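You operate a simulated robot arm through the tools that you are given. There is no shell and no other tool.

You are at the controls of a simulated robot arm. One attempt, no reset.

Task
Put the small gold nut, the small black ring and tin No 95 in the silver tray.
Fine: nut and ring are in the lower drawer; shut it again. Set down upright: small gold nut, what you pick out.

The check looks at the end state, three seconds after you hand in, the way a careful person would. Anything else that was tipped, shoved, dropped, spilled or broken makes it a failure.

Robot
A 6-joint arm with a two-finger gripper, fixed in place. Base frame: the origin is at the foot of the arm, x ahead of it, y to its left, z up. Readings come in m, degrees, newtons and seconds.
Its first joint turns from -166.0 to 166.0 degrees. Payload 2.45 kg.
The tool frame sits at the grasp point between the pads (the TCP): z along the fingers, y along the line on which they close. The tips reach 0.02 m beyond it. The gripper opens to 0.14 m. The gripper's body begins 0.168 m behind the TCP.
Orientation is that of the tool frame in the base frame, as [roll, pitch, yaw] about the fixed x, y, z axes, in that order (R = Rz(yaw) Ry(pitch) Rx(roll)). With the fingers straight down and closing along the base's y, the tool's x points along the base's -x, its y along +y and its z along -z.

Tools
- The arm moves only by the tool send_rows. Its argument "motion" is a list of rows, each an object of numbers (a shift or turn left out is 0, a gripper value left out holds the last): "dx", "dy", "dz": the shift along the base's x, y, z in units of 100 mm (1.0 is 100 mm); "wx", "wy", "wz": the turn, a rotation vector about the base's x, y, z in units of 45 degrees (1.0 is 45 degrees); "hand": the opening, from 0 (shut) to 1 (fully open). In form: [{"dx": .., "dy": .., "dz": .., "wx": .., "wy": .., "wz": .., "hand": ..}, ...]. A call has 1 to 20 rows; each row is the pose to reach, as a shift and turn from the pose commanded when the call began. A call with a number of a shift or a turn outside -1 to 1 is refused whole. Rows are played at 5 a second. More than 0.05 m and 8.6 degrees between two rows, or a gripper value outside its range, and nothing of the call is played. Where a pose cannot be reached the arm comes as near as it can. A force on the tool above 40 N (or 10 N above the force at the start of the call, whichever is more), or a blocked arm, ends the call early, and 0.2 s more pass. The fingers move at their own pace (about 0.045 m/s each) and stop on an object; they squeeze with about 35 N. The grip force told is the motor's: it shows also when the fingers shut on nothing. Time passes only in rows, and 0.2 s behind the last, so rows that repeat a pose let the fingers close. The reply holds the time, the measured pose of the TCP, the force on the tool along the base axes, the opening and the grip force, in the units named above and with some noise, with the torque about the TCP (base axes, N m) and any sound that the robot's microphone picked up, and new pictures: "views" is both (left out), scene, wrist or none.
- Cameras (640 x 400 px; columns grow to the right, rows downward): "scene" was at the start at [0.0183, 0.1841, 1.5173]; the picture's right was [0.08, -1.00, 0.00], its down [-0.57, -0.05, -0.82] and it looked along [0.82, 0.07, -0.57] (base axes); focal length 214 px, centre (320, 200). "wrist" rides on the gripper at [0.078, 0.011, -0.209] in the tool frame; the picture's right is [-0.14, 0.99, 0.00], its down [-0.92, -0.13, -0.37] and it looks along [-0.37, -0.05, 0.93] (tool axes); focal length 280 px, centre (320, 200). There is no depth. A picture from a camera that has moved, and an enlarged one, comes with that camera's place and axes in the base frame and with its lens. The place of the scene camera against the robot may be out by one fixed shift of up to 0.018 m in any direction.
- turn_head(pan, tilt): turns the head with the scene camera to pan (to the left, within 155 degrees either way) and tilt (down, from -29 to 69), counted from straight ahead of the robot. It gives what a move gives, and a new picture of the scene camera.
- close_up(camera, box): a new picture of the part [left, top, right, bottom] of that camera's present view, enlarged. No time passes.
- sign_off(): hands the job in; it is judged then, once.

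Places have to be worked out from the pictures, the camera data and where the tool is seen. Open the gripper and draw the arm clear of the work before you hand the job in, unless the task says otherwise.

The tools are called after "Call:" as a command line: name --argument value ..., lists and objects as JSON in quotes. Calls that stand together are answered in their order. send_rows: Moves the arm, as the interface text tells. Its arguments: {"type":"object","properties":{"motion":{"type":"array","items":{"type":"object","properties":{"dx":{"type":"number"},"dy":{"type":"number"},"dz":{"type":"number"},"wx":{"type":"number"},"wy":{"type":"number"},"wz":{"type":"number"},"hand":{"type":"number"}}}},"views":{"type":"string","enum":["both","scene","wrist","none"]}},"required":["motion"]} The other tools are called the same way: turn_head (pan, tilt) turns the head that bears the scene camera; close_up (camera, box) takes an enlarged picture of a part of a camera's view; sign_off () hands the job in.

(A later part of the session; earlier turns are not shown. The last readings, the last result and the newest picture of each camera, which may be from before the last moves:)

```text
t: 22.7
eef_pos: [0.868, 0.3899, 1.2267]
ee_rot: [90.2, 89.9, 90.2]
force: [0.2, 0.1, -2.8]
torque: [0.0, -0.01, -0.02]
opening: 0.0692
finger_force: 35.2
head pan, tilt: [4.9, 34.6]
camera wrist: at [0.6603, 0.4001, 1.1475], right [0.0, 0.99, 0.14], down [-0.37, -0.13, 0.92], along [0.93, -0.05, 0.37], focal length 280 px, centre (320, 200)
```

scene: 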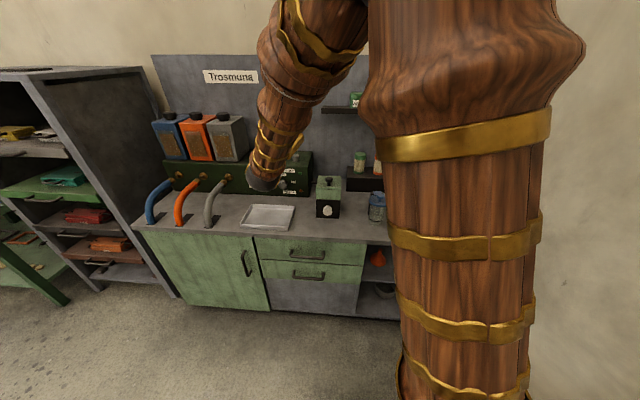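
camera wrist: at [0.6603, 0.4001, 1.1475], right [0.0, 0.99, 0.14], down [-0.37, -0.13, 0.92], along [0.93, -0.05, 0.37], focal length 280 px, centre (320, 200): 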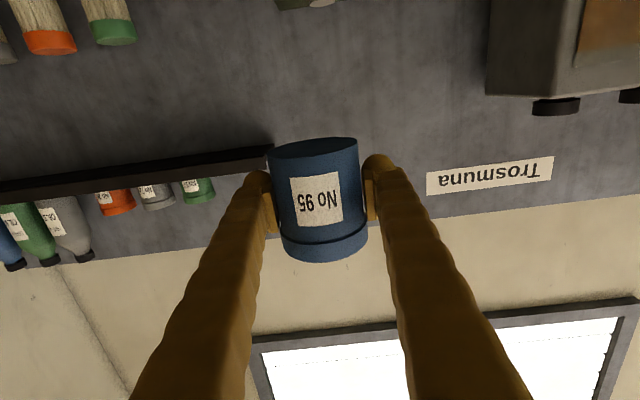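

Holding above and to the right of the tray with the tin secure. I zoom on the wall sign in both cameras to check the scene camera's offset before relying on it for the tray's position.

Call:
close_up --camera "scene" --box '[195, 60, 275, 110]'

Call:
close_up --camera "wrist" --box '[410, 130, 570, 230]'

Call:
close_up --camera "wrist" --box '[200, 120, 300, 182]'

Call:
close_up --camera "scene" --box '[230, 160, 330, 222]'

```text
8.00 times, centred on (235, 85) of scene
camera zoom: at [0.0184, 0.1843, 1.5173], right [0.09, -1.0, 0.0], down [-0.57, -0.05, -0.82], along [0.82, 0.07, -0.57], focal length 1716 px, centre (1000, 1120)
```

zoom: 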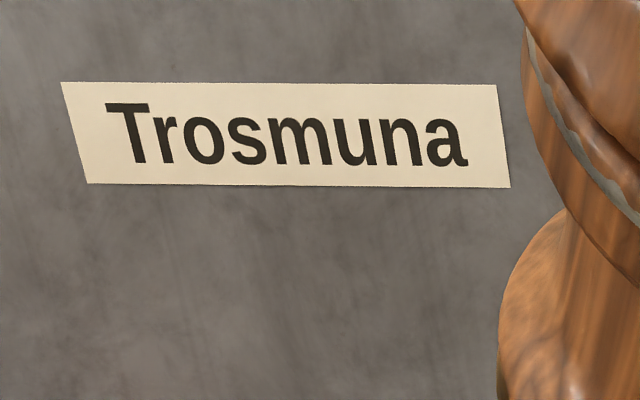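

```text
4.00 times, centred on (490, 180) of wrist
camera zoom: at [0.6603, 0.4001, 1.1475], right [0.0, 0.99, 0.14], down [-0.37, -0.13, 0.92], along [0.93, -0.05, 0.37], focal length 1122 px, centre (-360, 280)
```

zoom: 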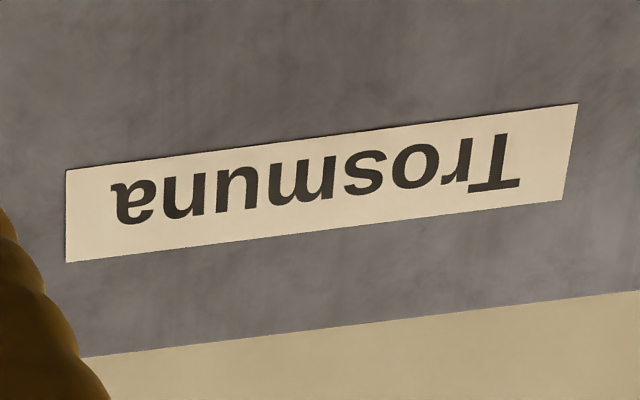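

```text
6.40 times, centred on (250, 151) of wrist
camera zoom: at [0.6603, 0.4001, 1.1475], right [0.0, 0.99, 0.14], down [-0.37, -0.13, 0.92], along [0.93, -0.05, 0.37], focal length 1794 px, centre (768, 514)
```

zoom: 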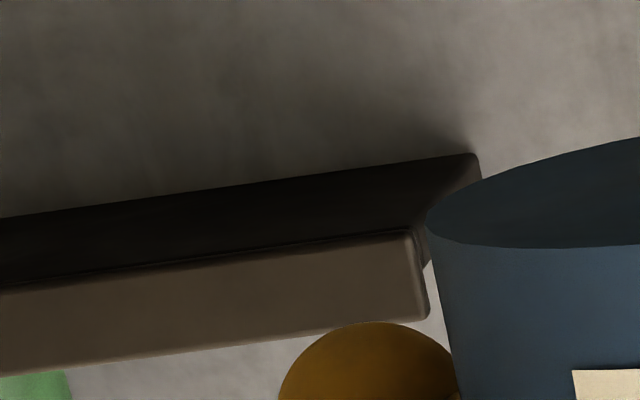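

```text
6.40 times, centred on (280, 191) of scene
camera zoom: at [0.0184, 0.1843, 1.5173], right [0.09, -1.0, 0.0], down [-0.57, -0.05, -0.82], along [0.82, 0.07, -0.57], focal length 1373 px, centre (576, 258)
```

zoom: 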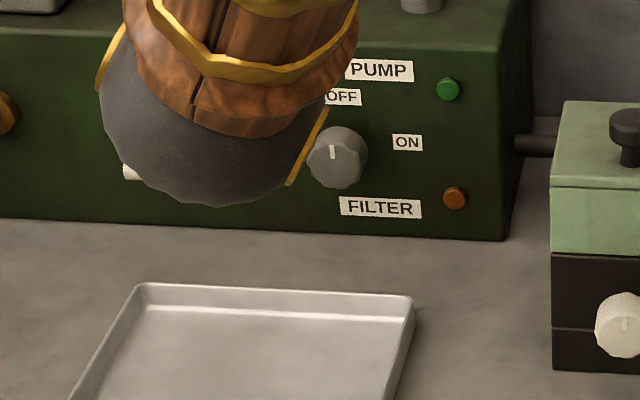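

The sign matches in both cameras to within about 4 mm, so the scene camera is nearly true: tray x 0.787–0.955, y 0.406–0.645, rim about z 0.82. I bring the tin over the tray's left half, pitching the tool 5° down so the fingers will clear the near rim.

Call:
send_rows --motion '[{"dy": 0.22, "dz": -0.22}, {"dy": 0.45, "dz": -0.45}, {"dy": 0.67, "dz": -0.67}, {"dy": 0.9, "dz": -0.9}, {"dy": 0.9, "dz": -0.9}]' --views "none"

Call:
send_rows --motion '[{"dy": 0.22, "dz": -0.22, "wy": 0.03}, {"dy": 0.45, "dz": -0.45, "wy": 0.06}, {"dy": 0.67, "dz": -0.67, "wy": 0.09}, {"dy": 0.9, "dz": -0.9, "wy": 0.11}, {"dy": 0.9, "dz": -0.9, "wy": 0.11}]' --views "both"

```text
t: 23.9
eef_pos: [0.8676, 0.48, 1.1367]
ee_rot: [17.1, 89.9, 17.0]
force: [-0.5, -0.4, -2.7]
torque: [-0.01, -0.01, -0.02]
opening: 0.0696
finger_force: 34.7
head pan, tilt: [4.9, 34.6]
```

```text
t: 25.1
eef_pos: [0.8682, 0.5711, 1.0468]
ee_rot: [179.9, 85.0, 179.9]
force: [0.6, 0.3, -2.9]
torque: [-0.01, -0.04, 0.0]
opening: 0.0695
finger_force: 35.6
head pan, tilt: [4.9, 34.6]
camera wrist: at [0.6547, 0.5813, 0.9867], right [0.01, 0.99, 0.14], down [-0.29, -0.13, 0.95], along [0.96, -0.05, 0.28], focal length 280 px, centre (320, 200)
```

scene: 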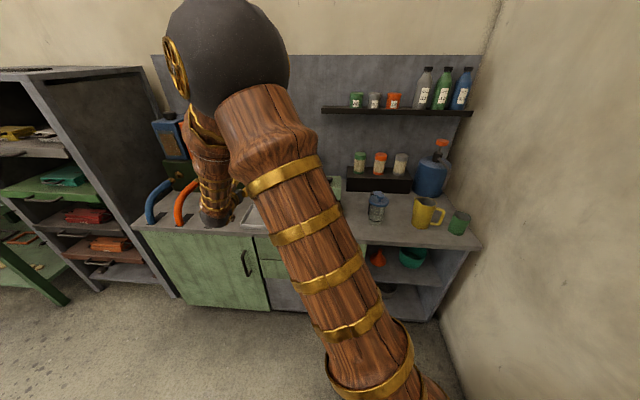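
wrist: 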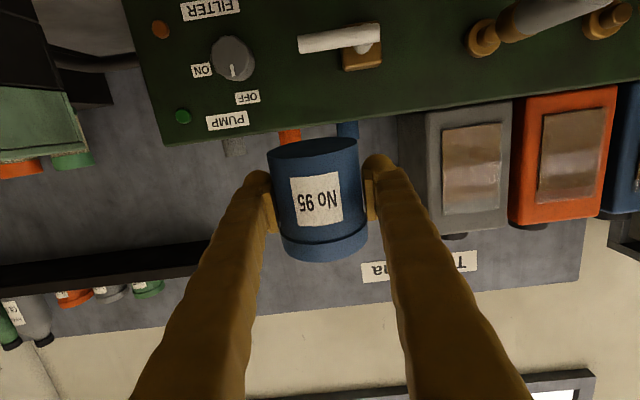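

The tin is over the tray's left half, level and well short of the machine's lever (x ≈ 1.04). I lower 0.15 m in two stages.

Call:
send_rows --motion '[{"dz": -0.25}, {"dz": -0.5}, {"dz": -0.75}, {"dz": -1.0}, {"dz": -1.0}]' --views "none"

Call:
send_rows --motion '[{"dz": -0.2}, {"dz": -0.4}, {"dz": -0.5}, {"dz": -0.5}]' --views "both"

Call:
turn_head --pan 20 --tilt 40

```text
t: 26.3
eef_pos: [0.868, 0.5689, 0.9475]
ee_rot: [-179.9, 85.1, -179.9]
force: [-0.2, -0.7, -1.6]
torque: [0.02, -0.03, -0.02]
opening: 0.0692
finger_force: 34.8
head pan, tilt: [4.9, 34.6]
```

```text
t: 27.3
eef_pos: [0.8674, 0.5707, 0.8966]
ee_rot: [179.9, 84.9, -180.0]
force: [0.5, 0.3, -3.0]
torque: [0.02, -0.01, 0.02]
opening: 0.0694
finger_force: 35.1
head pan, tilt: [4.9, 34.6]
camera wrist: at [0.6538, 0.5803, 0.8364], right [0.01, 0.99, 0.14], down [-0.29, -0.13, 0.95], along [0.96, -0.05, 0.28], focal length 280 px, centre (320, 200)
```

scene: 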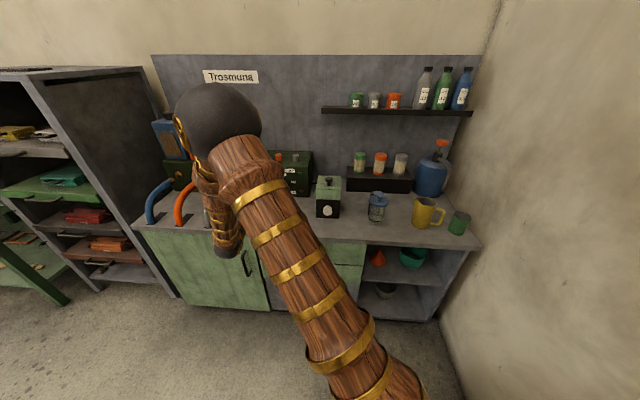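
wrist: 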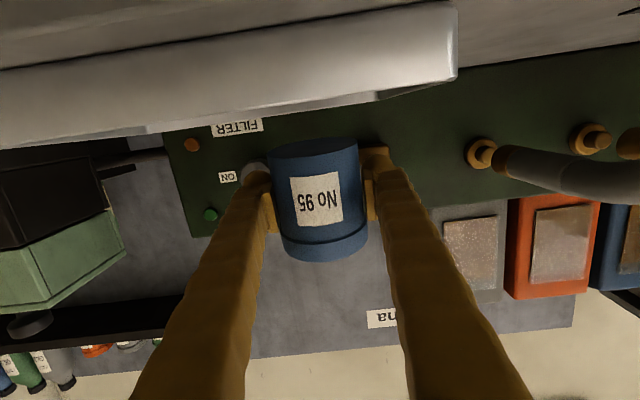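

```text
t: 28.1
eef_pos: [0.8676, 0.5701, 0.8968]
ee_rot: [-179.9, 85.0, -179.9]
force: [-0.5, -0.4, -1.6]
torque: [0.0, -0.05, 0.01]
opening: 0.0693
finger_force: 34.7
head pan, tilt: [20.0, 40.0]
```

scene: 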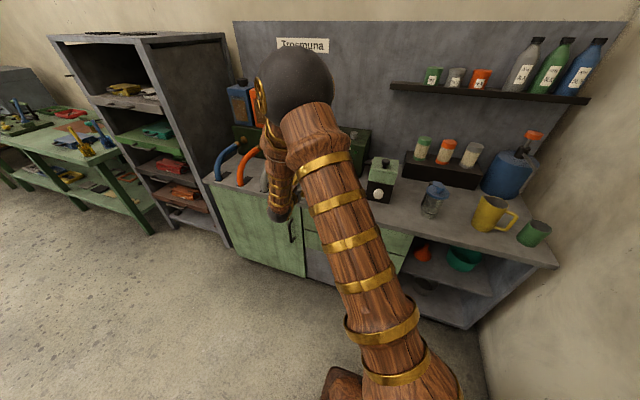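

The wrist view now shows the tray's near wall at the top of the picture. I zoom in to get the rim height relative to the fingers.

Call:
close_up --camera "wrist" --box '[0, 0, 640, 400]'

Call:
close_up --camera "wrist" --box '[160, 0, 480, 200]'

```text
1.00 times, centred on (320, 200) of wrist (not enlarged: the box is as wide or as high as the picture)
camera zoom: at [0.6538, 0.5802, 0.8365], right [0.01, 0.99, 0.14], down [-0.29, -0.13, 0.95], along [0.96, -0.05, 0.28], focal length 280 px, centre (320, 200)
```

zoom: 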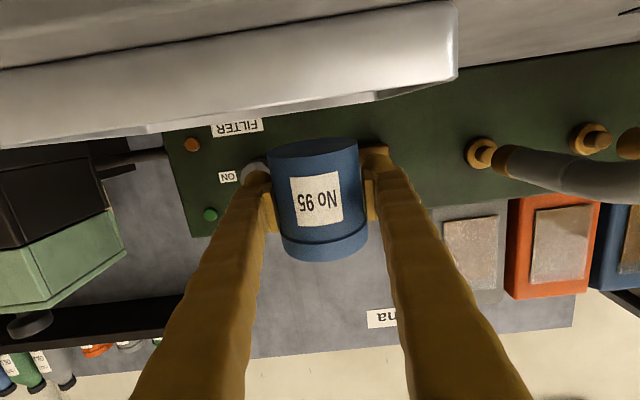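

```text
2.00 times, centred on (320, 100) of wrist
camera zoom: at [0.6538, 0.5802, 0.8365], right [0.01, 0.99, 0.14], down [-0.29, -0.13, 0.95], along [0.96, -0.05, 0.28], focal length 561 px, centre (320, 400)
```

zoom: 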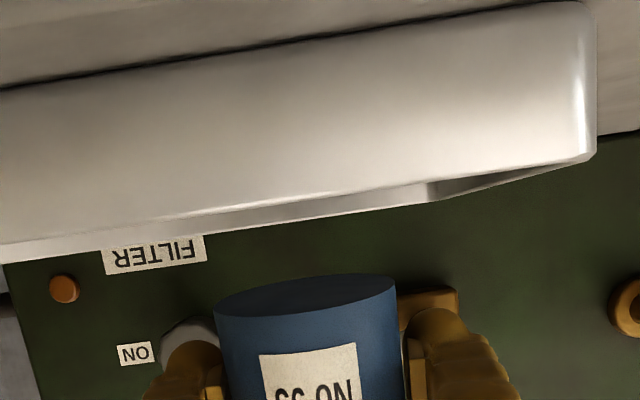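

The near wall shows the counter at z ≈ 0.801 and the rim at ≈ 0.829; the tin should touch the tray floor at TCP z ≈ 0.846 with the fingers about 7 mm above the rim. I go down to 0.857 and check the clearance.

Call:
send_rows --motion '[{"dz": -0.1}, {"dz": -0.2}, {"dz": -0.3}, {"dz": -0.4}, {"dz": -0.4}]' --views "wrist"

Call:
close_up --camera "wrist" --box '[160, 60, 480, 260]'

```text
t: 29.3
eef_pos: [0.8671, 0.5693, 0.8563]
ee_rot: [-180.0, 85.0, -179.9]
force: [-0.5, 0.4, -2.3]
torque: [-0.01, -0.06, 0.0]
opening: 0.0692
finger_force: 34.6
head pan, tilt: [20.0, 40.0]
camera wrist: at [0.6544, 0.5805, 0.7966], right [0.01, 0.99, 0.14], down [-0.29, -0.13, 0.95], along [0.96, -0.05, 0.28], focal length 280 px, centre (320, 200)
```

wrist: 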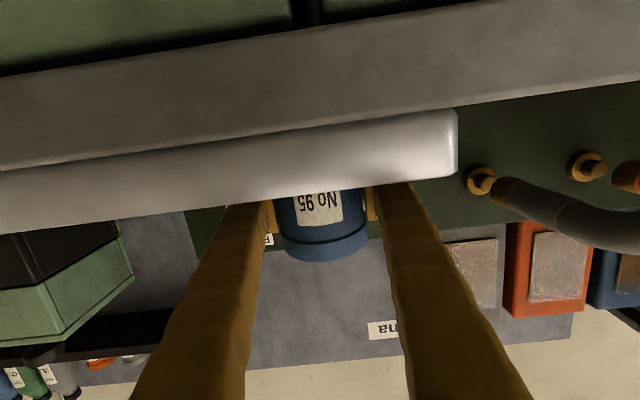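

```text
2.00 times, centred on (320, 160) of wrist
camera zoom: at [0.6544, 0.5805, 0.7966], right [0.01, 0.99, 0.14], down [-0.29, -0.13, 0.95], along [0.96, -0.05, 0.28], focal length 561 px, centre (320, 280)
```

zoom: 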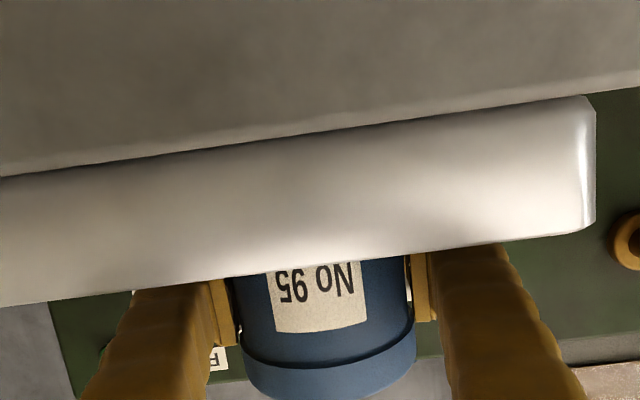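

Triangulated rim corner is (0.779, 0.637, 0.829), confirming the tray position. I lower in 2 mm steps and watch the vertical force for contact.

Call:
send_rows --motion '[{"dz": -0.03}, {"dz": -0.06}, {"dz": -0.06}]' --views "none"

Call:
send_rows --motion '[{"dz": -0.02}, {"dz": -0.02}]' --views "none"

Call:
send_rows --motion '[{"dz": -0.015}, {"dz": -0.015}]' --views "wrist"

```text
t: 30.1
eef_pos: [0.8678, 0.5718, 0.8507]
ee_rot: [-179.7, 85.0, -179.8]
force: [-0.2, 0.7, -2.9]
torque: [0.0, 0.02, -0.01]
opening: 0.0693
finger_force: 35.5
head pan, tilt: [20.0, 40.0]
```

```text
t: 30.7
eef_pos: [0.8691, 0.5696, 0.8497]
ee_rot: [-179.7, 85.1, -179.9]
force: [-0.4, -0.5, -3.6]
torque: [-0.01, 0.0, -0.02]
opening: 0.0692
finger_force: 35.3
head pan, tilt: [20.0, 40.0]
```

```text
t: 31.3
eef_pos: [0.8691, 0.5707, 0.8467]
ee_rot: [179.6, 85.2, 179.6]
force: [-2.5, -2.5, 13.1]
torque: [-0.12, -0.24, -0.08]
opening: 0.0692
finger_force: 34.8
head pan, tilt: [20.0, 40.0]
camera wrist: at [0.6548, 0.5807, 0.7879], right [0.01, 0.99, 0.14], down [-0.29, -0.13, 0.95], along [0.96, -0.05, 0.29], focal length 280 px, centre (320, 200)
```

wrist: 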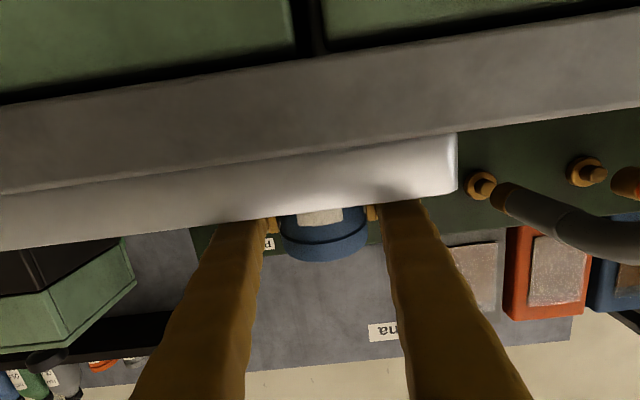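

The force jumped to +13 N at z ≈ 0.847 with a forward torque, so the tin's far bottom edge rests on the tray floor and the fingers are off the rim. I ease the press by about 1 mm and open slowly to let it settle.

Call:
send_rows --motion '[{"dz": 0.01}, {"dz": 0.01}]' --views "none"

Call:
send_rows --motion '[{"hand": 0.5}, {"hand": 0.53}, {"hand": 0.56}, {"hand": 0.6}, {"hand": 0.64}, {"hand": 0.64}]' --views "wrist"

Call:
close_up --camera "wrist" --box '[160, 60, 480, 260]'

```text
t: 31.9
eef_pos: [0.8682, 0.5704, 0.8493]
ee_rot: [-179.9, 85.1, -179.9]
force: [5.0, 3.2, 9.1]
torque: [0.12, -0.41, 0.06]
opening: 0.0694
finger_force: 35.5
head pan, tilt: [20.0, 40.0]
```

```text
t: 33.3
eef_pos: [0.8672, 0.5701, 0.8483]
ee_rot: [-179.8, 85.0, -180.0]
force: [-0.2, 0.5, -0.3]
torque: [0.0, 0.0, 0.0]
opening: 0.0895
finger_force: 0.1
head pan, tilt: [20.0, 40.0]
camera wrist: at [0.6545, 0.5803, 0.7881], right [0.01, 0.99, 0.14], down [-0.29, -0.13, 0.95], along [0.96, -0.05, 0.28], focal length 280 px, centre (320, 200)
```

wrist: 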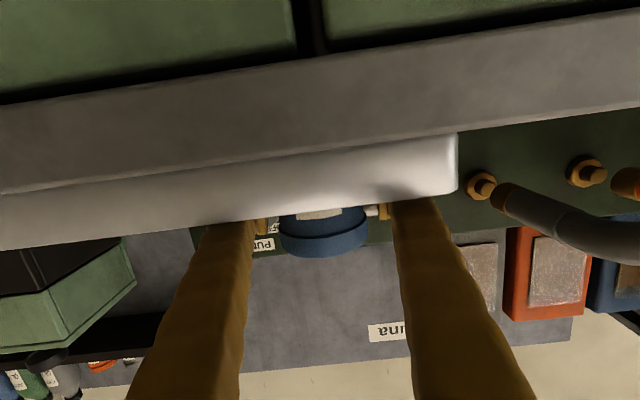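

```text
2.00 times, centred on (320, 160) of wrist
camera zoom: at [0.6545, 0.5803, 0.7881], right [0.01, 0.99, 0.14], down [-0.29, -0.13, 0.95], along [0.96, -0.05, 0.28], focal length 561 px, centre (320, 280)
```

zoom: 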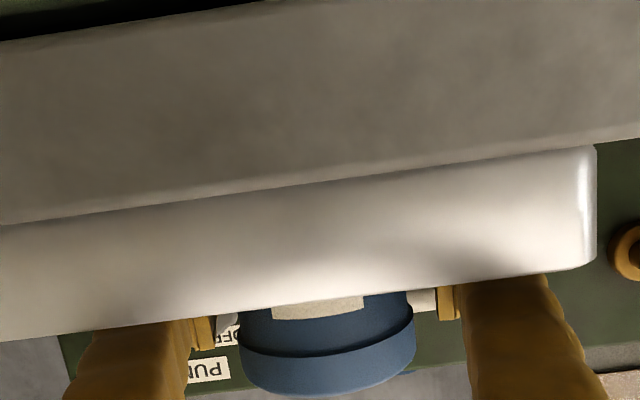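

The tin stands free with gaps on both sides. I draw the fingers straight back along the tool axis, then up.

Call:
send_rows --motion '[{"dx": -0.2, "dz": 0.02}, {"dx": -0.4, "dz": 0.04}, {"dx": -0.6, "dz": 0.06}, {"dx": -0.8, "dz": 0.08}, {"dx": -1.0, "dz": 0.1}, {"dx": -1.0, "dz": 0.1}]' --views "wrist"

Call:
send_rows --motion '[{"dx": -0.2, "dz": 0.25}, {"dx": -0.4, "dz": 0.5}, {"dx": -0.6, "dz": 0.75}, {"dx": -0.8, "dz": 1.0}, {"dx": -0.8, "dz": 1.0}]' --views "wrist"

Call:
turn_head --pan 4.9 --tilt 34.6

```text
t: 34.7
eef_pos: [0.7669, 0.5706, 0.8581]
ee_rot: [179.9, 85.1, 179.9]
force: [0.2, 0.4, -0.4]
torque: [0.04, -0.01, 0.0]
opening: 0.0898
finger_force: 0.1
head pan, tilt: [20.0, 40.0]
camera wrist: at [0.5539, 0.5803, 0.7982], right [0.01, 0.99, 0.14], down [-0.29, -0.13, 0.95], along [0.96, -0.05, 0.28], focal length 280 px, centre (320, 200)
```

wrist: 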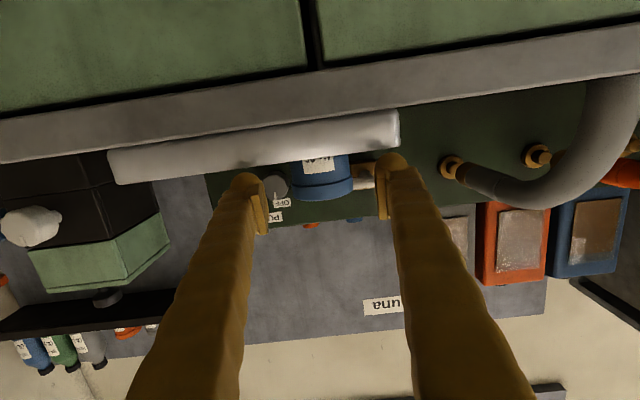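

```text
t: 35.9
eef_pos: [0.6875, 0.5699, 0.9588]
ee_rot: [-179.8, 85.0, -179.8]
force: [-0.2, -0.1, -0.2]
torque: [0.04, -0.01, -0.01]
opening: 0.0899
finger_force: 0.0
head pan, tilt: [20.0, 40.0]
camera wrist: at [0.4738, 0.58, 0.8989], right [0.01, 0.99, 0.14], down [-0.29, -0.13, 0.95], along [0.96, -0.05, 0.28], focal length 280 px, centre (320, 200)
```

wrist: 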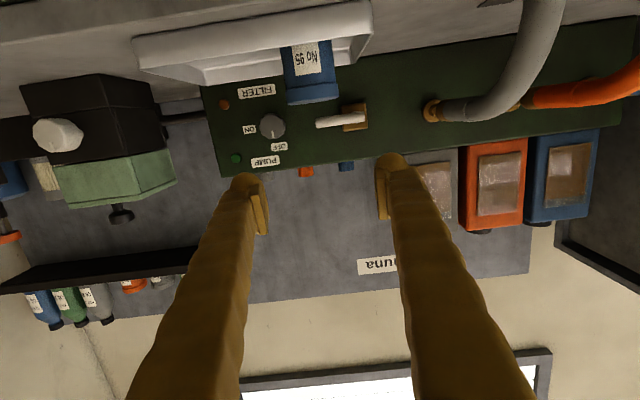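

```text
t: 36.7
eef_pos: [0.6879, 0.5693, 0.959]
ee_rot: [-179.9, 85.0, -179.9]
force: [-0.6, -0.2, -0.7]
torque: [-0.03, -0.04, -0.02]
opening: 0.0897
finger_force: 0.1
head pan, tilt: [4.9, 34.6]
```

scene: 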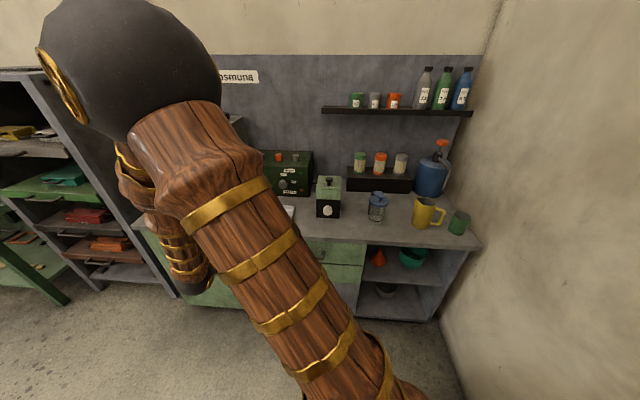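

Tin No 95 stands upright in the tray with the gripper withdrawn. Next is the lower drawer: I back off, come down and roll the gripper 90° so it can close vertically on the horizontal handle bar.

Call:
send_rows --motion '[{"dx": -0.2, "dy": -0.2, "dz": -0.1}, {"dx": -0.4, "dy": -0.4, "dz": -0.2}, {"dx": -0.6, "dy": -0.6, "dz": -0.3}, {"dx": -0.8, "dy": -0.8, "dz": -0.4}, {"dx": -1.0, "dy": -1.0, "dz": -0.5}, {"dx": -1.0, "dy": -1.0, "dz": -0.5}]' --views "none"

Call:
send_rows --motion '[{"dx": -0.06, "dy": -0.14, "dz": -0.14, "wx": 0.14}, {"dx": -0.12, "dy": -0.28, "dz": -0.28, "wx": 0.28}, {"dx": -0.18, "dy": -0.42, "dz": -0.42, "wx": 0.42}, {"dx": -0.24, "dy": -0.56, "dz": -0.56, "wx": 0.56}, {"dx": -0.3, "dy": -0.7, "dz": -0.7, "wx": 0.7}, {"dx": -0.36, "dy": -0.85, "dz": -0.85, "wx": 0.85}, {"dx": -0.4, "dy": -1.0, "dz": -1.0, "wx": 1.0}, {"dx": -0.4, "dy": -1.0, "dz": -1.0, "wx": 1.0}]' --views "both"

```text
t: 38.1
eef_pos: [0.5927, 0.4805, 0.9244]
ee_rot: [-171.9, 84.6, -172.4]
force: [-0.4, -1.5, 0.2]
torque: [0.01, -0.03, -0.02]
opening: 0.0895
finger_force: 0.1
out of reach, approached as far as the arm can: row 5, 6
head pan, tilt: [4.9, 34.6]
```

```text
t: 39.9
eef_pos: [0.5904, 0.509, 1.1003]
ee_rot: [118.1, 59.2, 112.1]
force: [0.1, 0.0, 0.8]
torque: [-0.03, 0.05, 0.01]
opening: 0.0898
finger_force: 0.1
out of reach, approached as far as the arm can: row 1, 2, 3, 4, 5, 6, 7, 8
head pan, tilt: [4.9, 34.6]
camera wrist: at [0.3751, 0.5628, 1.0878], right [0.18, 0.8, 0.57], down [-0.2, -0.54, 0.82], along [0.96, -0.26, 0.07], focal length 280 px, centre (320, 200)
```

scene: 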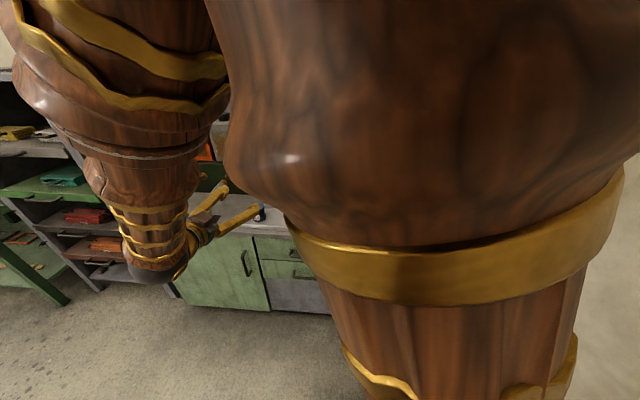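
wrist: 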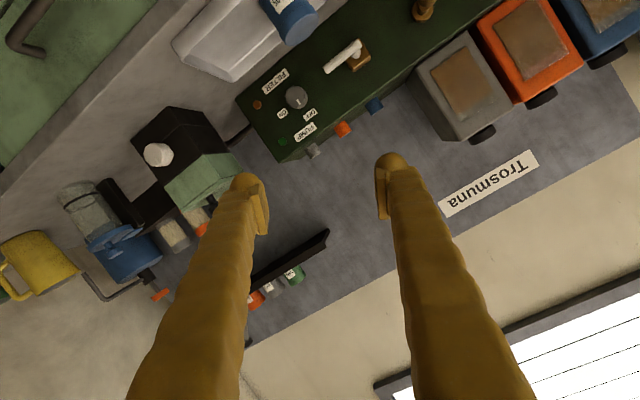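

The level pose with the wrist so near the column is out of reach; the arm has stopped around (0.59, 0.51, 1.10). I command a shift forward 0.1 m and see where it lands, to learn which pose the shifts count from.

Call:
send_rows --motion '[{"dx": 0.2}, {"dx": 0.4}, {"dx": 0.6}, {"dx": 0.8}, {"dx": 1.0}, {"dx": 1.0}, {"dx": 1.0}]' --views "both"

```text
t: 41.5
eef_pos: [0.6864, 0.5055, 1.1004]
ee_rot: [118.2, 59.0, 112.1]
force: [0.4, 0.5, 0.7]
torque: [0.01, -0.02, 0.04]
opening: 0.0895
finger_force: 0.1
head pan, tilt: [4.9, 34.6]
camera wrist: at [0.4718, 0.5612, 1.0882], right [0.18, 0.81, 0.57], down [-0.2, -0.53, 0.82], along [0.96, -0.26, 0.07], focal length 280 px, centre (320, 200)
```

scene: 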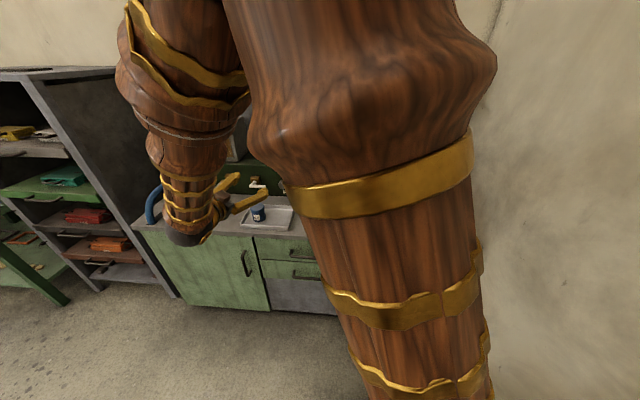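
wrist: 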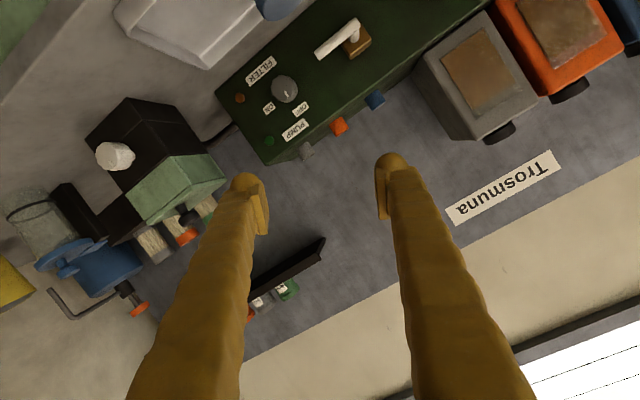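

Shifts count from the pose actually attained. The arm cannot fold the wrist close to its column, so I will take the bar from the left: tool pointing mostly toward -y, slightly down, closing across the bar. I turn the tool that way while descending in front of the cabinet.

Call:
send_rows --motion '[{"dx": -0.06, "dz": -0.14, "wx": 0.053, "wy": -0.031, "wz": -0.103}, {"dx": -0.12, "dz": -0.28, "wx": 0.107, "wy": -0.061, "wz": -0.206}, {"dx": -0.18, "dz": -0.43, "wx": 0.16, "wy": -0.092, "wz": -0.309}, {"dx": -0.24, "dz": -0.57, "wx": 0.214, "wy": -0.123, "wz": -0.412}, {"dx": -0.3, "dz": -0.71, "wx": 0.267, "wy": -0.154, "wz": -0.515}, {"dx": -0.36, "dz": -0.86, "wx": 0.321, "wy": -0.184, "wz": -0.618}, {"dx": -0.4, "dz": -1.0, "wx": 0.374, "wy": -0.215, "wz": -0.721}, {"dx": -0.4, "dz": -1.0, "wx": 0.374, "wy": -0.215, "wz": -0.721}]' --views "none"

Call:
send_rows --motion '[{"dx": 0.0, "dz": -0.14, "wx": 0.053, "wy": -0.031, "wz": -0.103}, {"dx": 0.0, "dz": -0.28, "wx": 0.107, "wy": -0.061, "wz": -0.206}, {"dx": 0.0, "dz": -0.43, "wx": 0.16, "wy": -0.092, "wz": -0.309}, {"dx": 0.0, "dz": -0.57, "wx": 0.214, "wy": -0.123, "wz": -0.412}, {"dx": 0.0, "dz": -0.71, "wx": 0.267, "wy": -0.154, "wz": -0.515}, {"dx": 0.0, "dz": -0.86, "wx": 0.321, "wy": -0.184, "wz": -0.618}, {"dx": 0.0, "dz": -1.0, "wx": 0.374, "wy": -0.215, "wz": -0.721}, {"dx": 0.0, "dz": -1.0, "wx": 0.374, "wy": -0.215, "wz": -0.721}]' --views "both"

```text
t: 43.3
eef_pos: [0.6913, 0.5617, 1.1036]
ee_rot: [109.8, 48.1, 71.8]
force: [-1.6, -0.1, -0.1]
torque: [-0.01, -0.05, 0.01]
opening: 0.0893
finger_force: 0.0
out of reach, approached as far as the arm can: row 1, 2, 3, 4, 5, 6, 7, 8
head pan, tilt: [4.9, 34.6]
```

```text
t: 45.1
eef_pos: [0.7937, 0.636, 1.0947]
ee_rot: [113.4, 34.4, 41.1]
force: [-0.2, 0.5, 0.6]
torque: [0.01, 0.02, -0.02]
opening: 0.0894
finger_force: 0.1
out of reach, approached as far as the arm can: row 1, 2, 3, 4, 5, 6, 7, 8
head pan, tilt: [4.9, 34.6]
camera wrist: at [0.7603, 0.854, 1.1264], right [0.56, -0.03, 0.83], down [-0.82, -0.19, 0.54], along [0.14, -0.98, -0.14], focal length 280 px, centre (320, 200)
```

scene: 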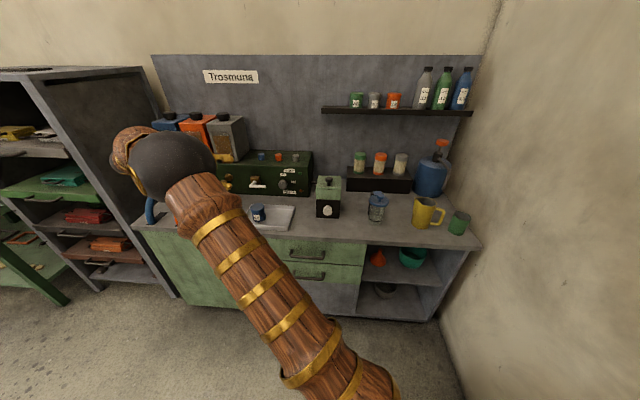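
wrist: 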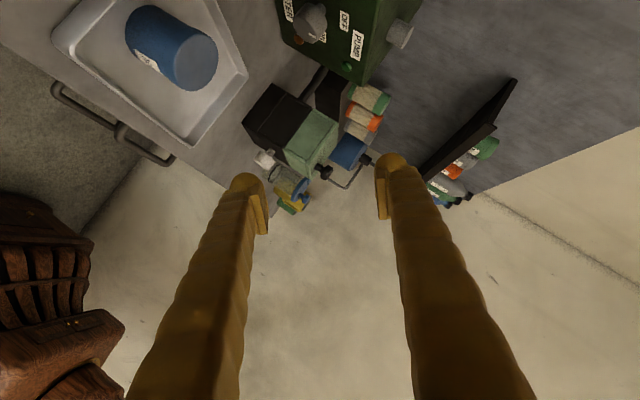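

The orientation was reached but the position drifted out to (0.79, 0.64, 1.09), which smells like a wrist joint at its limit rather than distance. I test a plain backward shift with this orientation.

Call:
send_rows --motion '[{"dx": -0.25}, {"dx": -0.5}, {"dx": -0.75}, {"dx": -1.0}, {"dx": -1.0}]' --views "scene"

```text
t: 46.3
eef_pos: [0.7223, 0.667, 1.1282]
ee_rot: [113.6, 35.0, 41.2]
force: [-0.7, 0.2, -0.1]
torque: [0.0, 0.0, -0.01]
opening: 0.0896
finger_force: 0.1
out of reach, approached as far as the arm can: row 1, 2, 3, 4, 5
head pan, tilt: [4.9, 34.6]
```

scene: 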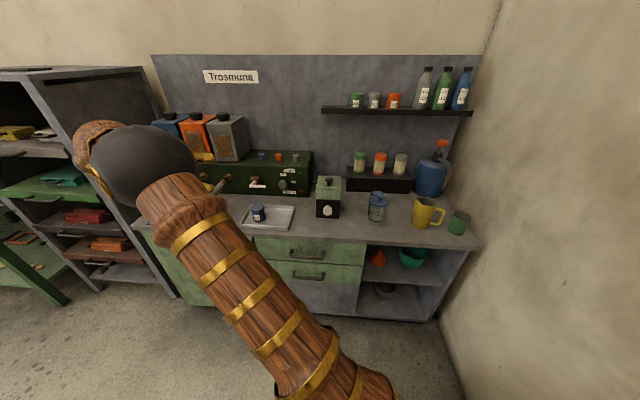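

The drift fits the last wrist joint being at its turn limit (about 166°). I unwind it by rolling the tool the other way, about its own axis by -90°, staying in place.

Call:
send_rows --motion '[{"wx": -0.062, "wy": 0.12, "wz": 0.047}, {"wx": -0.124, "wy": 0.24, "wz": 0.094}, {"wx": -0.186, "wy": 0.36, "wz": 0.141}, {"wx": -0.248, "wy": 0.479, "wz": 0.187}, {"wx": -0.31, "wy": 0.599, "wz": 0.234}, {"wx": -0.372, "wy": 0.719, "wz": 0.281}, {"wx": -0.434, "wy": 0.839, "wz": 0.328}, {"wx": -0.434, "wy": 0.839, "wz": 0.328}]' --views "none"

Call:
send_rows --motion '[{"wx": -0.062, "wy": 0.12, "wz": 0.047}, {"wx": -0.124, "wy": 0.24, "wz": 0.094}, {"wx": -0.186, "wy": 0.36, "wz": 0.141}, {"wx": -0.248, "wy": 0.479, "wz": 0.187}, {"wx": -0.31, "wy": 0.599, "wz": 0.234}, {"wx": -0.372, "wy": 0.719, "wz": 0.281}, {"wx": -0.434, "wy": 0.839, "wz": 0.328}, {"wx": -0.434, "wy": 0.839, "wz": 0.328}]' --views "both"

```text
t: 48.1
eef_pos: [0.7258, 0.6652, 1.1303]
ee_rot: [157.5, 69.2, 93.7]
force: [-0.7, 0.9, 0.8]
torque: [0.02, -0.01, 0.03]
opening: 0.0897
finger_force: 0.0
head pan, tilt: [4.9, 34.6]
```

```text
t: 49.9
eef_pos: [0.7234, 0.6668, 1.1292]
ee_rot: [-120.1, 49.2, -176.4]
force: [0.3, 0.1, 0.9]
torque: [0.02, 0.01, 0.02]
opening: 0.0896
finger_force: 0.1
head pan, tilt: [4.9, 34.6]
camera wrist: at [0.5899, 0.844, 1.1329], right [0.7, 0.54, -0.46], down [0.36, 0.28, 0.89], along [0.61, -0.79, 0.0], focal length 280 px, centre (320, 200)
```

scene: 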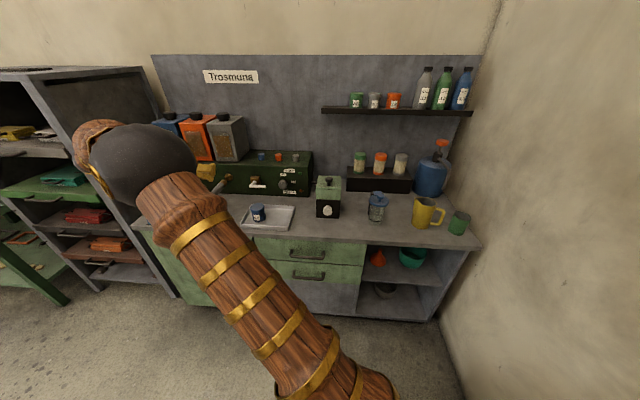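
wrist: 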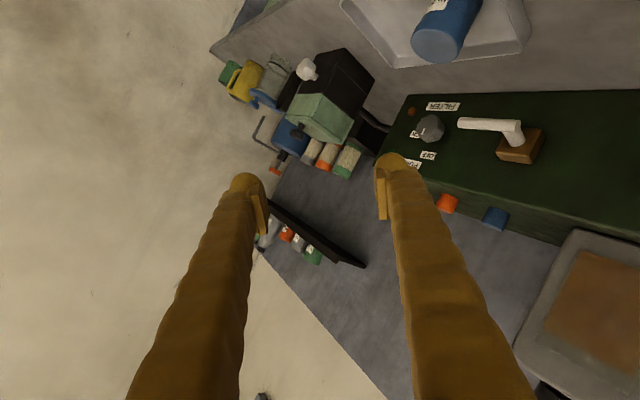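

That worked with no limit flagged, so I can use the simple approach after all: tool pointing straight ahead (+x) with the fingers closing vertically. I turn to that orientation (camera to the right side) while drawing back.

Call:
send_rows --motion '[{"dx": -0.07, "dy": -0.08, "wx": -0.092, "wy": 0.021, "wz": 0.105}, {"dx": -0.14, "dy": -0.16, "wx": -0.183, "wy": 0.042, "wz": 0.21}, {"dx": -0.21, "dy": -0.25, "wx": -0.275, "wy": 0.062, "wz": 0.316}, {"dx": -0.28, "dy": -0.34, "wx": -0.367, "wy": 0.083, "wz": 0.421}, {"dx": -0.35, "dy": -0.42, "wx": -0.458, "wy": 0.104, "wz": 0.526}, {"dx": -0.42, "dy": -0.51, "wx": -0.55, "wy": 0.125, "wz": 0.632}, {"dx": -0.5, "dy": -0.6, "wx": -0.6415, "wy": 0.1454, "wz": 0.7369}, {"dx": -0.5, "dy": -0.6, "wx": -0.6415, "wy": 0.1454, "wz": 0.7369}]' --views "none"

Call:
send_rows --motion '[{"dx": -0.1, "dy": -0.14, "dz": -0.04, "wx": -0.092, "wy": 0.021, "wz": 0.105}, {"dx": -0.2, "dy": -0.28, "dz": -0.08, "wx": -0.183, "wy": 0.042, "wz": 0.21}, {"dx": -0.3, "dy": -0.42, "dz": -0.12, "wx": -0.275, "wy": 0.062, "wz": 0.316}, {"dx": -0.4, "dy": -0.56, "dz": -0.16, "wx": -0.367, "wy": 0.083, "wz": 0.421}, {"dx": -0.5, "dy": -0.7, "dz": -0.2, "wx": -0.458, "wy": 0.104, "wz": 0.526}, {"dx": -0.6, "dy": -0.85, "dz": -0.25, "wx": -0.55, "wy": 0.125, "wz": 0.632}, {"dx": -0.7, "dy": -1.0, "dz": -0.3, "wx": -0.6415, "wy": 0.1454, "wz": 0.7369}, {"dx": -0.7, "dy": -1.0, "dz": -0.3, "wx": -0.6415, "wy": 0.1454, "wz": 0.7369}]' --views "both"

```text
t: 51.7
eef_pos: [0.6737, 0.6062, 1.1289]
ee_rot: [-92.3, 29.0, -124.4]
force: [-0.1, 0.0, -0.1]
torque: [-0.01, -0.01, -0.02]
opening: 0.0894
finger_force: 0.0
head pan, tilt: [4.9, 34.6]
```

```text
t: 53.5
eef_pos: [0.6026, 0.5059, 1.0995]
ee_rot: [-90.2, -0.1, -89.9]
force: [0.3, 0.2, -0.2]
torque: [-0.02, -0.01, 0.02]
opening: 0.0898
finger_force: 0.1
head pan, tilt: [4.9, 34.6]
camera wrist: at [0.3959, 0.4271, 1.0896], right [0.0, 0.14, -0.99], down [-0.37, 0.92, 0.13], along [0.93, 0.37, 0.05], focal length 280 px, centre (320, 200)
```

scene: 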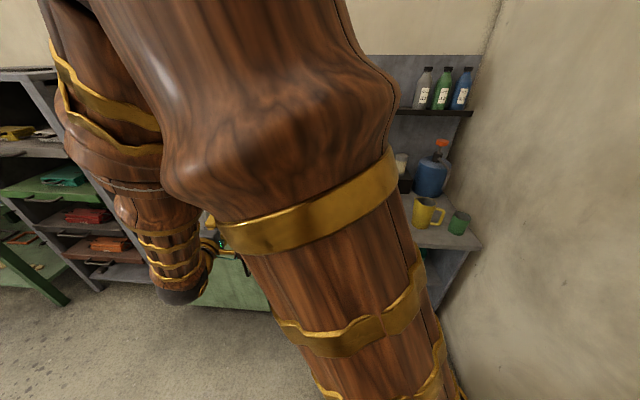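
wrist: 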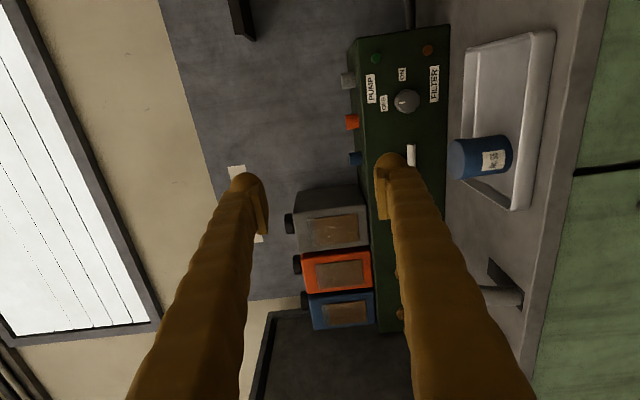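

The orientation is exact now and the arm has freedom; the tin in the tray is visible standing. I descend in front of the cabinet at x 0.60 toward z 0.6.

Call:
send_rows --motion '[{"dy": -0.1, "dz": -0.25}, {"dy": -0.2, "dz": -0.5}, {"dy": -0.3, "dz": -0.75}, {"dy": -0.4, "dz": -1.0}, {"dy": -0.4, "dz": -1.0}]' --views "none"

Call:
send_rows --motion '[{"dz": -0.25}, {"dz": -0.5}, {"dz": -0.75}, {"dz": -1.0}, {"dz": -1.0}]' --views "none"

Call:
send_rows --motion '[{"dz": -0.25}, {"dz": -0.5}, {"dz": -0.75}, {"dz": -1.0}, {"dz": -1.0}]' --views "both"

```text
t: 54.7
eef_pos: [0.6037, 0.4671, 0.9992]
ee_rot: [-90.2, 0.1, -90.0]
force: [-0.4, -0.2, 0.8]
torque: [-0.01, 0.02, -0.01]
opening: 0.0897
finger_force: 0.0
head pan, tilt: [4.9, 34.6]
```

```text
t: 55.9
eef_pos: [0.6025, 0.4674, 0.8992]
ee_rot: [-90.1, 0.0, -89.9]
force: [1.1, 0.5, -0.3]
torque: [0.0, 0.0, -0.01]
opening: 0.0894
finger_force: 0.0
head pan, tilt: [4.9, 34.6]
```

```text
t: 57.1
eef_pos: [0.6029, 0.4665, 0.7998]
ee_rot: [-90.2, 0.0, -89.9]
force: [0.1, 0.2, -0.5]
torque: [0.03, -0.01, -0.01]
opening: 0.0897
finger_force: 0.1
head pan, tilt: [4.9, 34.6]
camera wrist: at [0.3961, 0.3876, 0.7893], right [0.0, 0.14, -0.99], down [-0.37, 0.92, 0.13], along [0.93, 0.37, 0.05], focal length 280 px, centre (320, 200)
```

scene: 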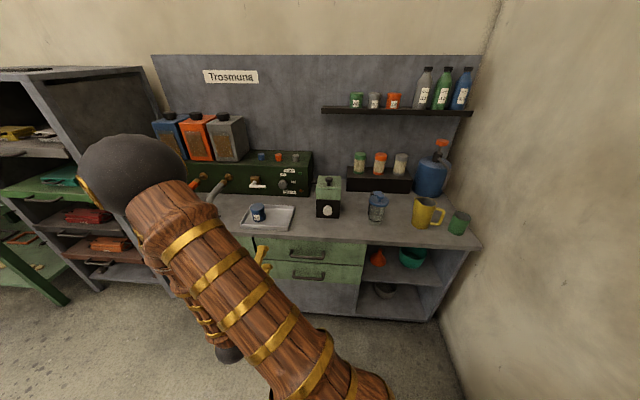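
wrist: 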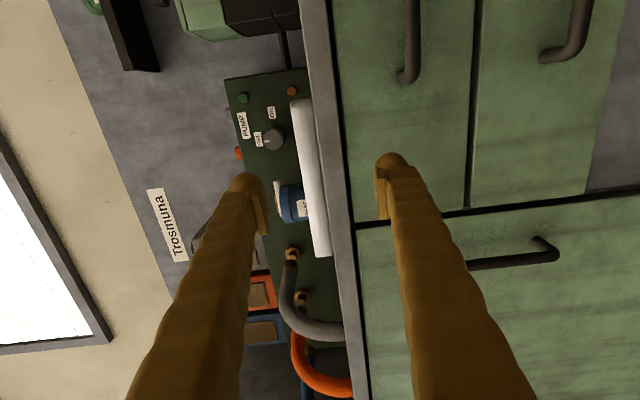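

The handles are visible from the wrist camera. I zoom in to measure the lower handle bar.

Call:
close_up --camera "wrist" --box '[380, 0, 640, 162]'

Call:
close_up --camera "scene" --box '[240, 200, 380, 288]'

```text
2.46 times, centred on (510, 81) of wrist
camera zoom: at [0.3961, 0.3876, 0.7893], right [0.0, 0.14, -0.99], down [-0.37, 0.92, 0.13], along [0.93, 0.37, 0.05], focal length 690 px, centre (-148, 493)
```

zoom: 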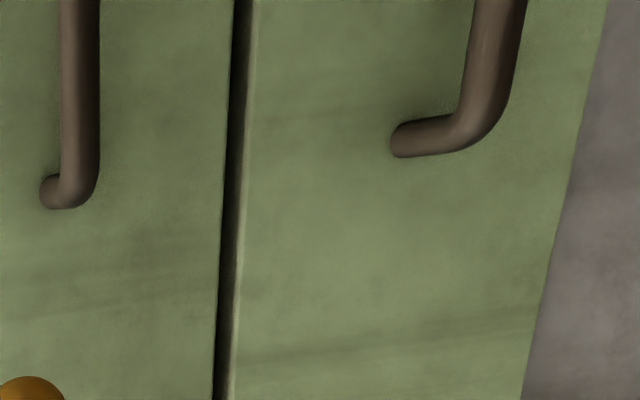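

```text
4.55 times, centred on (310, 244) of scene
camera zoom: at [0.0184, 0.1843, 1.5173], right [0.09, -1.0, 0.0], down [-0.57, -0.05, -0.82], along [0.82, 0.07, -0.57], focal length 975 px, centre (366, 0)
```

zoom: 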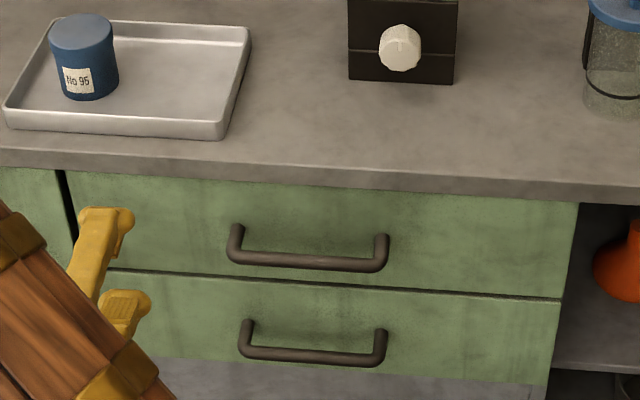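

Both cameras agree on the lower bar at about x 0.716, z 0.526 with the drawer front at x ≈ 0.765 and bar y 0.22–0.387. I move down in front of it and set the opening to about 5 cm.

Call:
send_rows --motion '[{"dy": -0.2, "dz": -0.25, "hand": 0.36}, {"dy": -0.4, "dz": -0.5}, {"dy": -0.6, "dz": -0.75}, {"dy": -0.8, "dz": -1.0}, {"dy": -0.8, "dz": -1.0}]' --views "none"

Call:
send_rows --motion '[{"dy": -0.2, "dz": -0.25}, {"dy": -0.4, "dz": -0.5}, {"dy": -0.6, "dz": -0.75}, {"dy": -0.8, "dz": -1.0}, {"dy": -0.8, "dz": -1.0}]' --views "none"

Call:
send_rows --motion '[{"dz": -0.25}, {"dz": -0.5}, {"dz": -0.73}, {"dz": -0.73}]' --views "both"

```text
t: 58.3
eef_pos: [0.6046, 0.3873, 0.6989]
ee_rot: [-90.2, 0.1, -89.9]
force: [0.7, -0.2, 0.2]
torque: [-0.02, 0.0, 0.0]
opening: 0.0502
finger_force: 0.1
head pan, tilt: [4.9, 34.6]
```

```text
t: 59.5
eef_pos: [0.6027, 0.3064, 0.5989]
ee_rot: [-90.1, 0.1, -89.9]
force: [0.1, -0.1, 0.7]
torque: [0.01, -0.03, -0.02]
opening: 0.0501
finger_force: 0.1
head pan, tilt: [4.9, 34.6]
```

```text
t: 60.5
eef_pos: [0.6028, 0.3074, 0.526]
ee_rot: [-90.2, -0.1, -89.9]
force: [0.6, 0.2, -0.5]
torque: [0.02, -0.01, 0.02]
opening: 0.0505
finger_force: 0.2
head pan, tilt: [4.9, 34.6]
camera wrist: at [0.396, 0.2277, 0.5157], right [0.0, 0.14, -0.99], down [-0.37, 0.92, 0.13], along [0.93, 0.37, 0.05], focal length 280 px, centre (320, 200)
```

scene: 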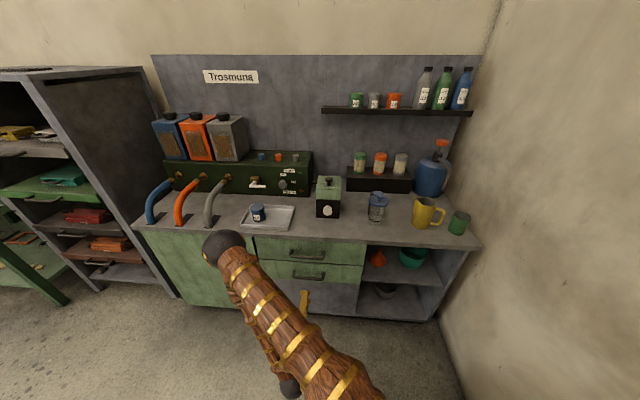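
wrist: 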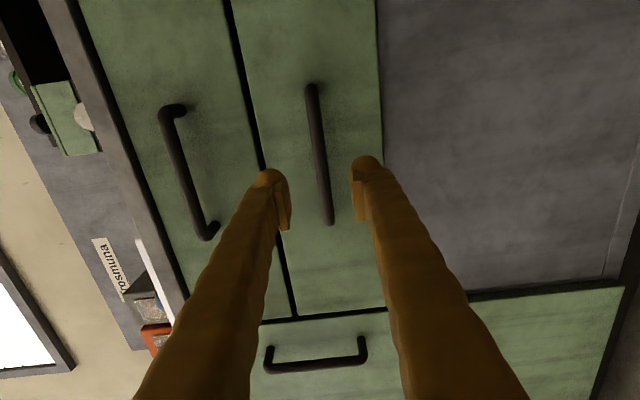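

The bar runs between the fingers at the right height (z ≈ 0.528). I advance to x 0.716 so the bar lies at the pads.

Call:
send_rows --motion '[{"dx": 0.2, "dz": 0.02}, {"dx": 0.4, "dz": 0.02}, {"dx": 0.6, "dz": 0.02}, {"dx": 0.8, "dz": 0.02}, {"dx": 1.0, "dz": 0.02}, {"dx": 1.0, "dz": 0.02}]' --views "wrist"

Call:
close_up --camera "wrist" --box '[240, 50, 440, 250]'

```text
t: 61.9
eef_pos: [0.704, 0.3076, 0.5282]
ee_rot: [-90.2, -0.1, -89.9]
force: [0.0, 0.8, -0.4]
torque: [0.0, -0.01, 0.0]
opening: 0.0505
finger_force: 0.1
head pan, tilt: [4.9, 34.6]
camera wrist: at [0.4966, 0.2281, 0.5179], right [0.0, 0.14, -0.99], down [-0.37, 0.92, 0.13], along [0.93, 0.37, 0.05], focal length 280 px, centre (320, 200)
```

wrist: 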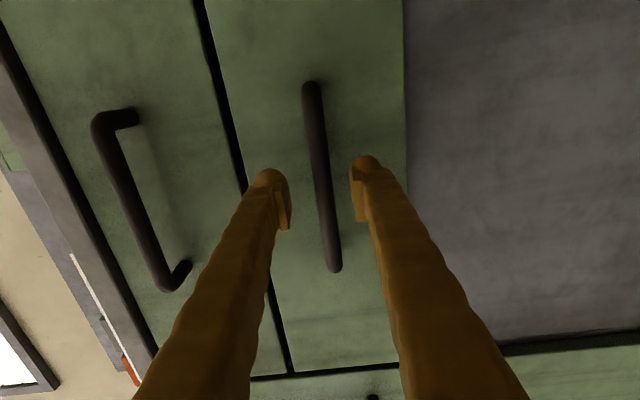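

```text
2.00 times, centred on (340, 150) of wrist
camera zoom: at [0.4966, 0.2281, 0.5179], right [0.0, 0.14, -0.99], down [-0.37, 0.92, 0.13], along [0.93, 0.37, 0.05], focal length 561 px, centre (280, 300)
```

zoom: 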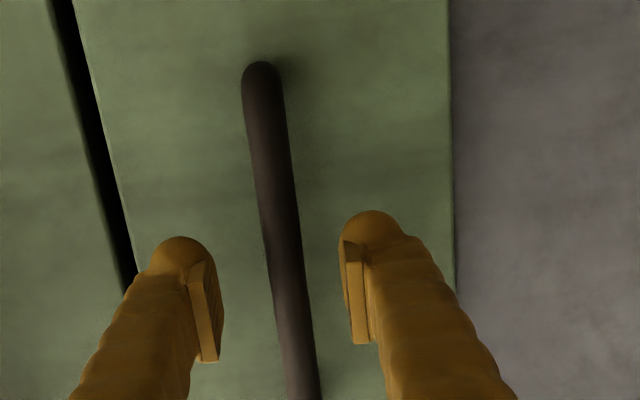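

Triangulation puts the bar at x 0.72, z 0.527. I advance the last 16 mm and close on it.

Call:
send_rows --motion '[{"dx": 0.08, "dz": -0.01}, {"dx": 0.16, "dz": -0.013}, {"dx": 0.16, "dz": -0.013}, {"dx": 0.16, "dz": -0.013, "hand": 0.0}, {"dx": 0.16, "dz": -0.013, "hand": 0.0}, {"dx": 0.16, "dz": -0.013, "hand": 0.0}, {"dx": 0.16, "dz": -0.013, "hand": 0.0}]' --views "wrist"

```text
t: 63.5
eef_pos: [0.7187, 0.3069, 0.5254]
ee_rot: [-90.3, -0.1, -89.9]
force: [0.4, 2.4, -6.8]
torque: [0.14, -0.04, 0.04]
opening: 0.0112
finger_force: 38.4
head pan, tilt: [4.9, 34.6]
stopped in row 7: the force on the tool passed its limit at 42 N (the readings are from after the stop); the commanded pose is now the measured one
camera wrist: at [0.5116, 0.2276, 0.5155], right [-0.01, 0.14, -0.99], down [-0.37, 0.92, 0.13], along [0.93, 0.37, 0.04], focal length 280 px, centre (320, 200)
```

wrist: 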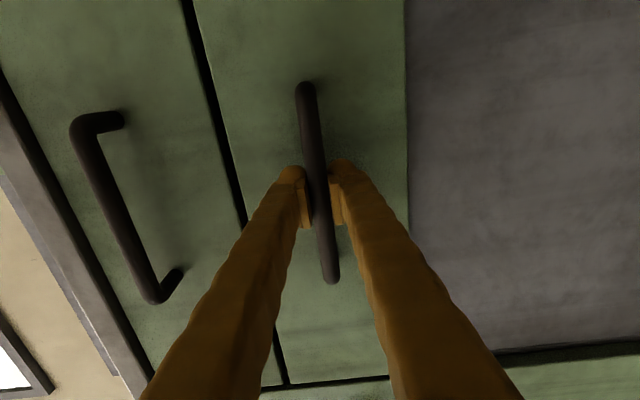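

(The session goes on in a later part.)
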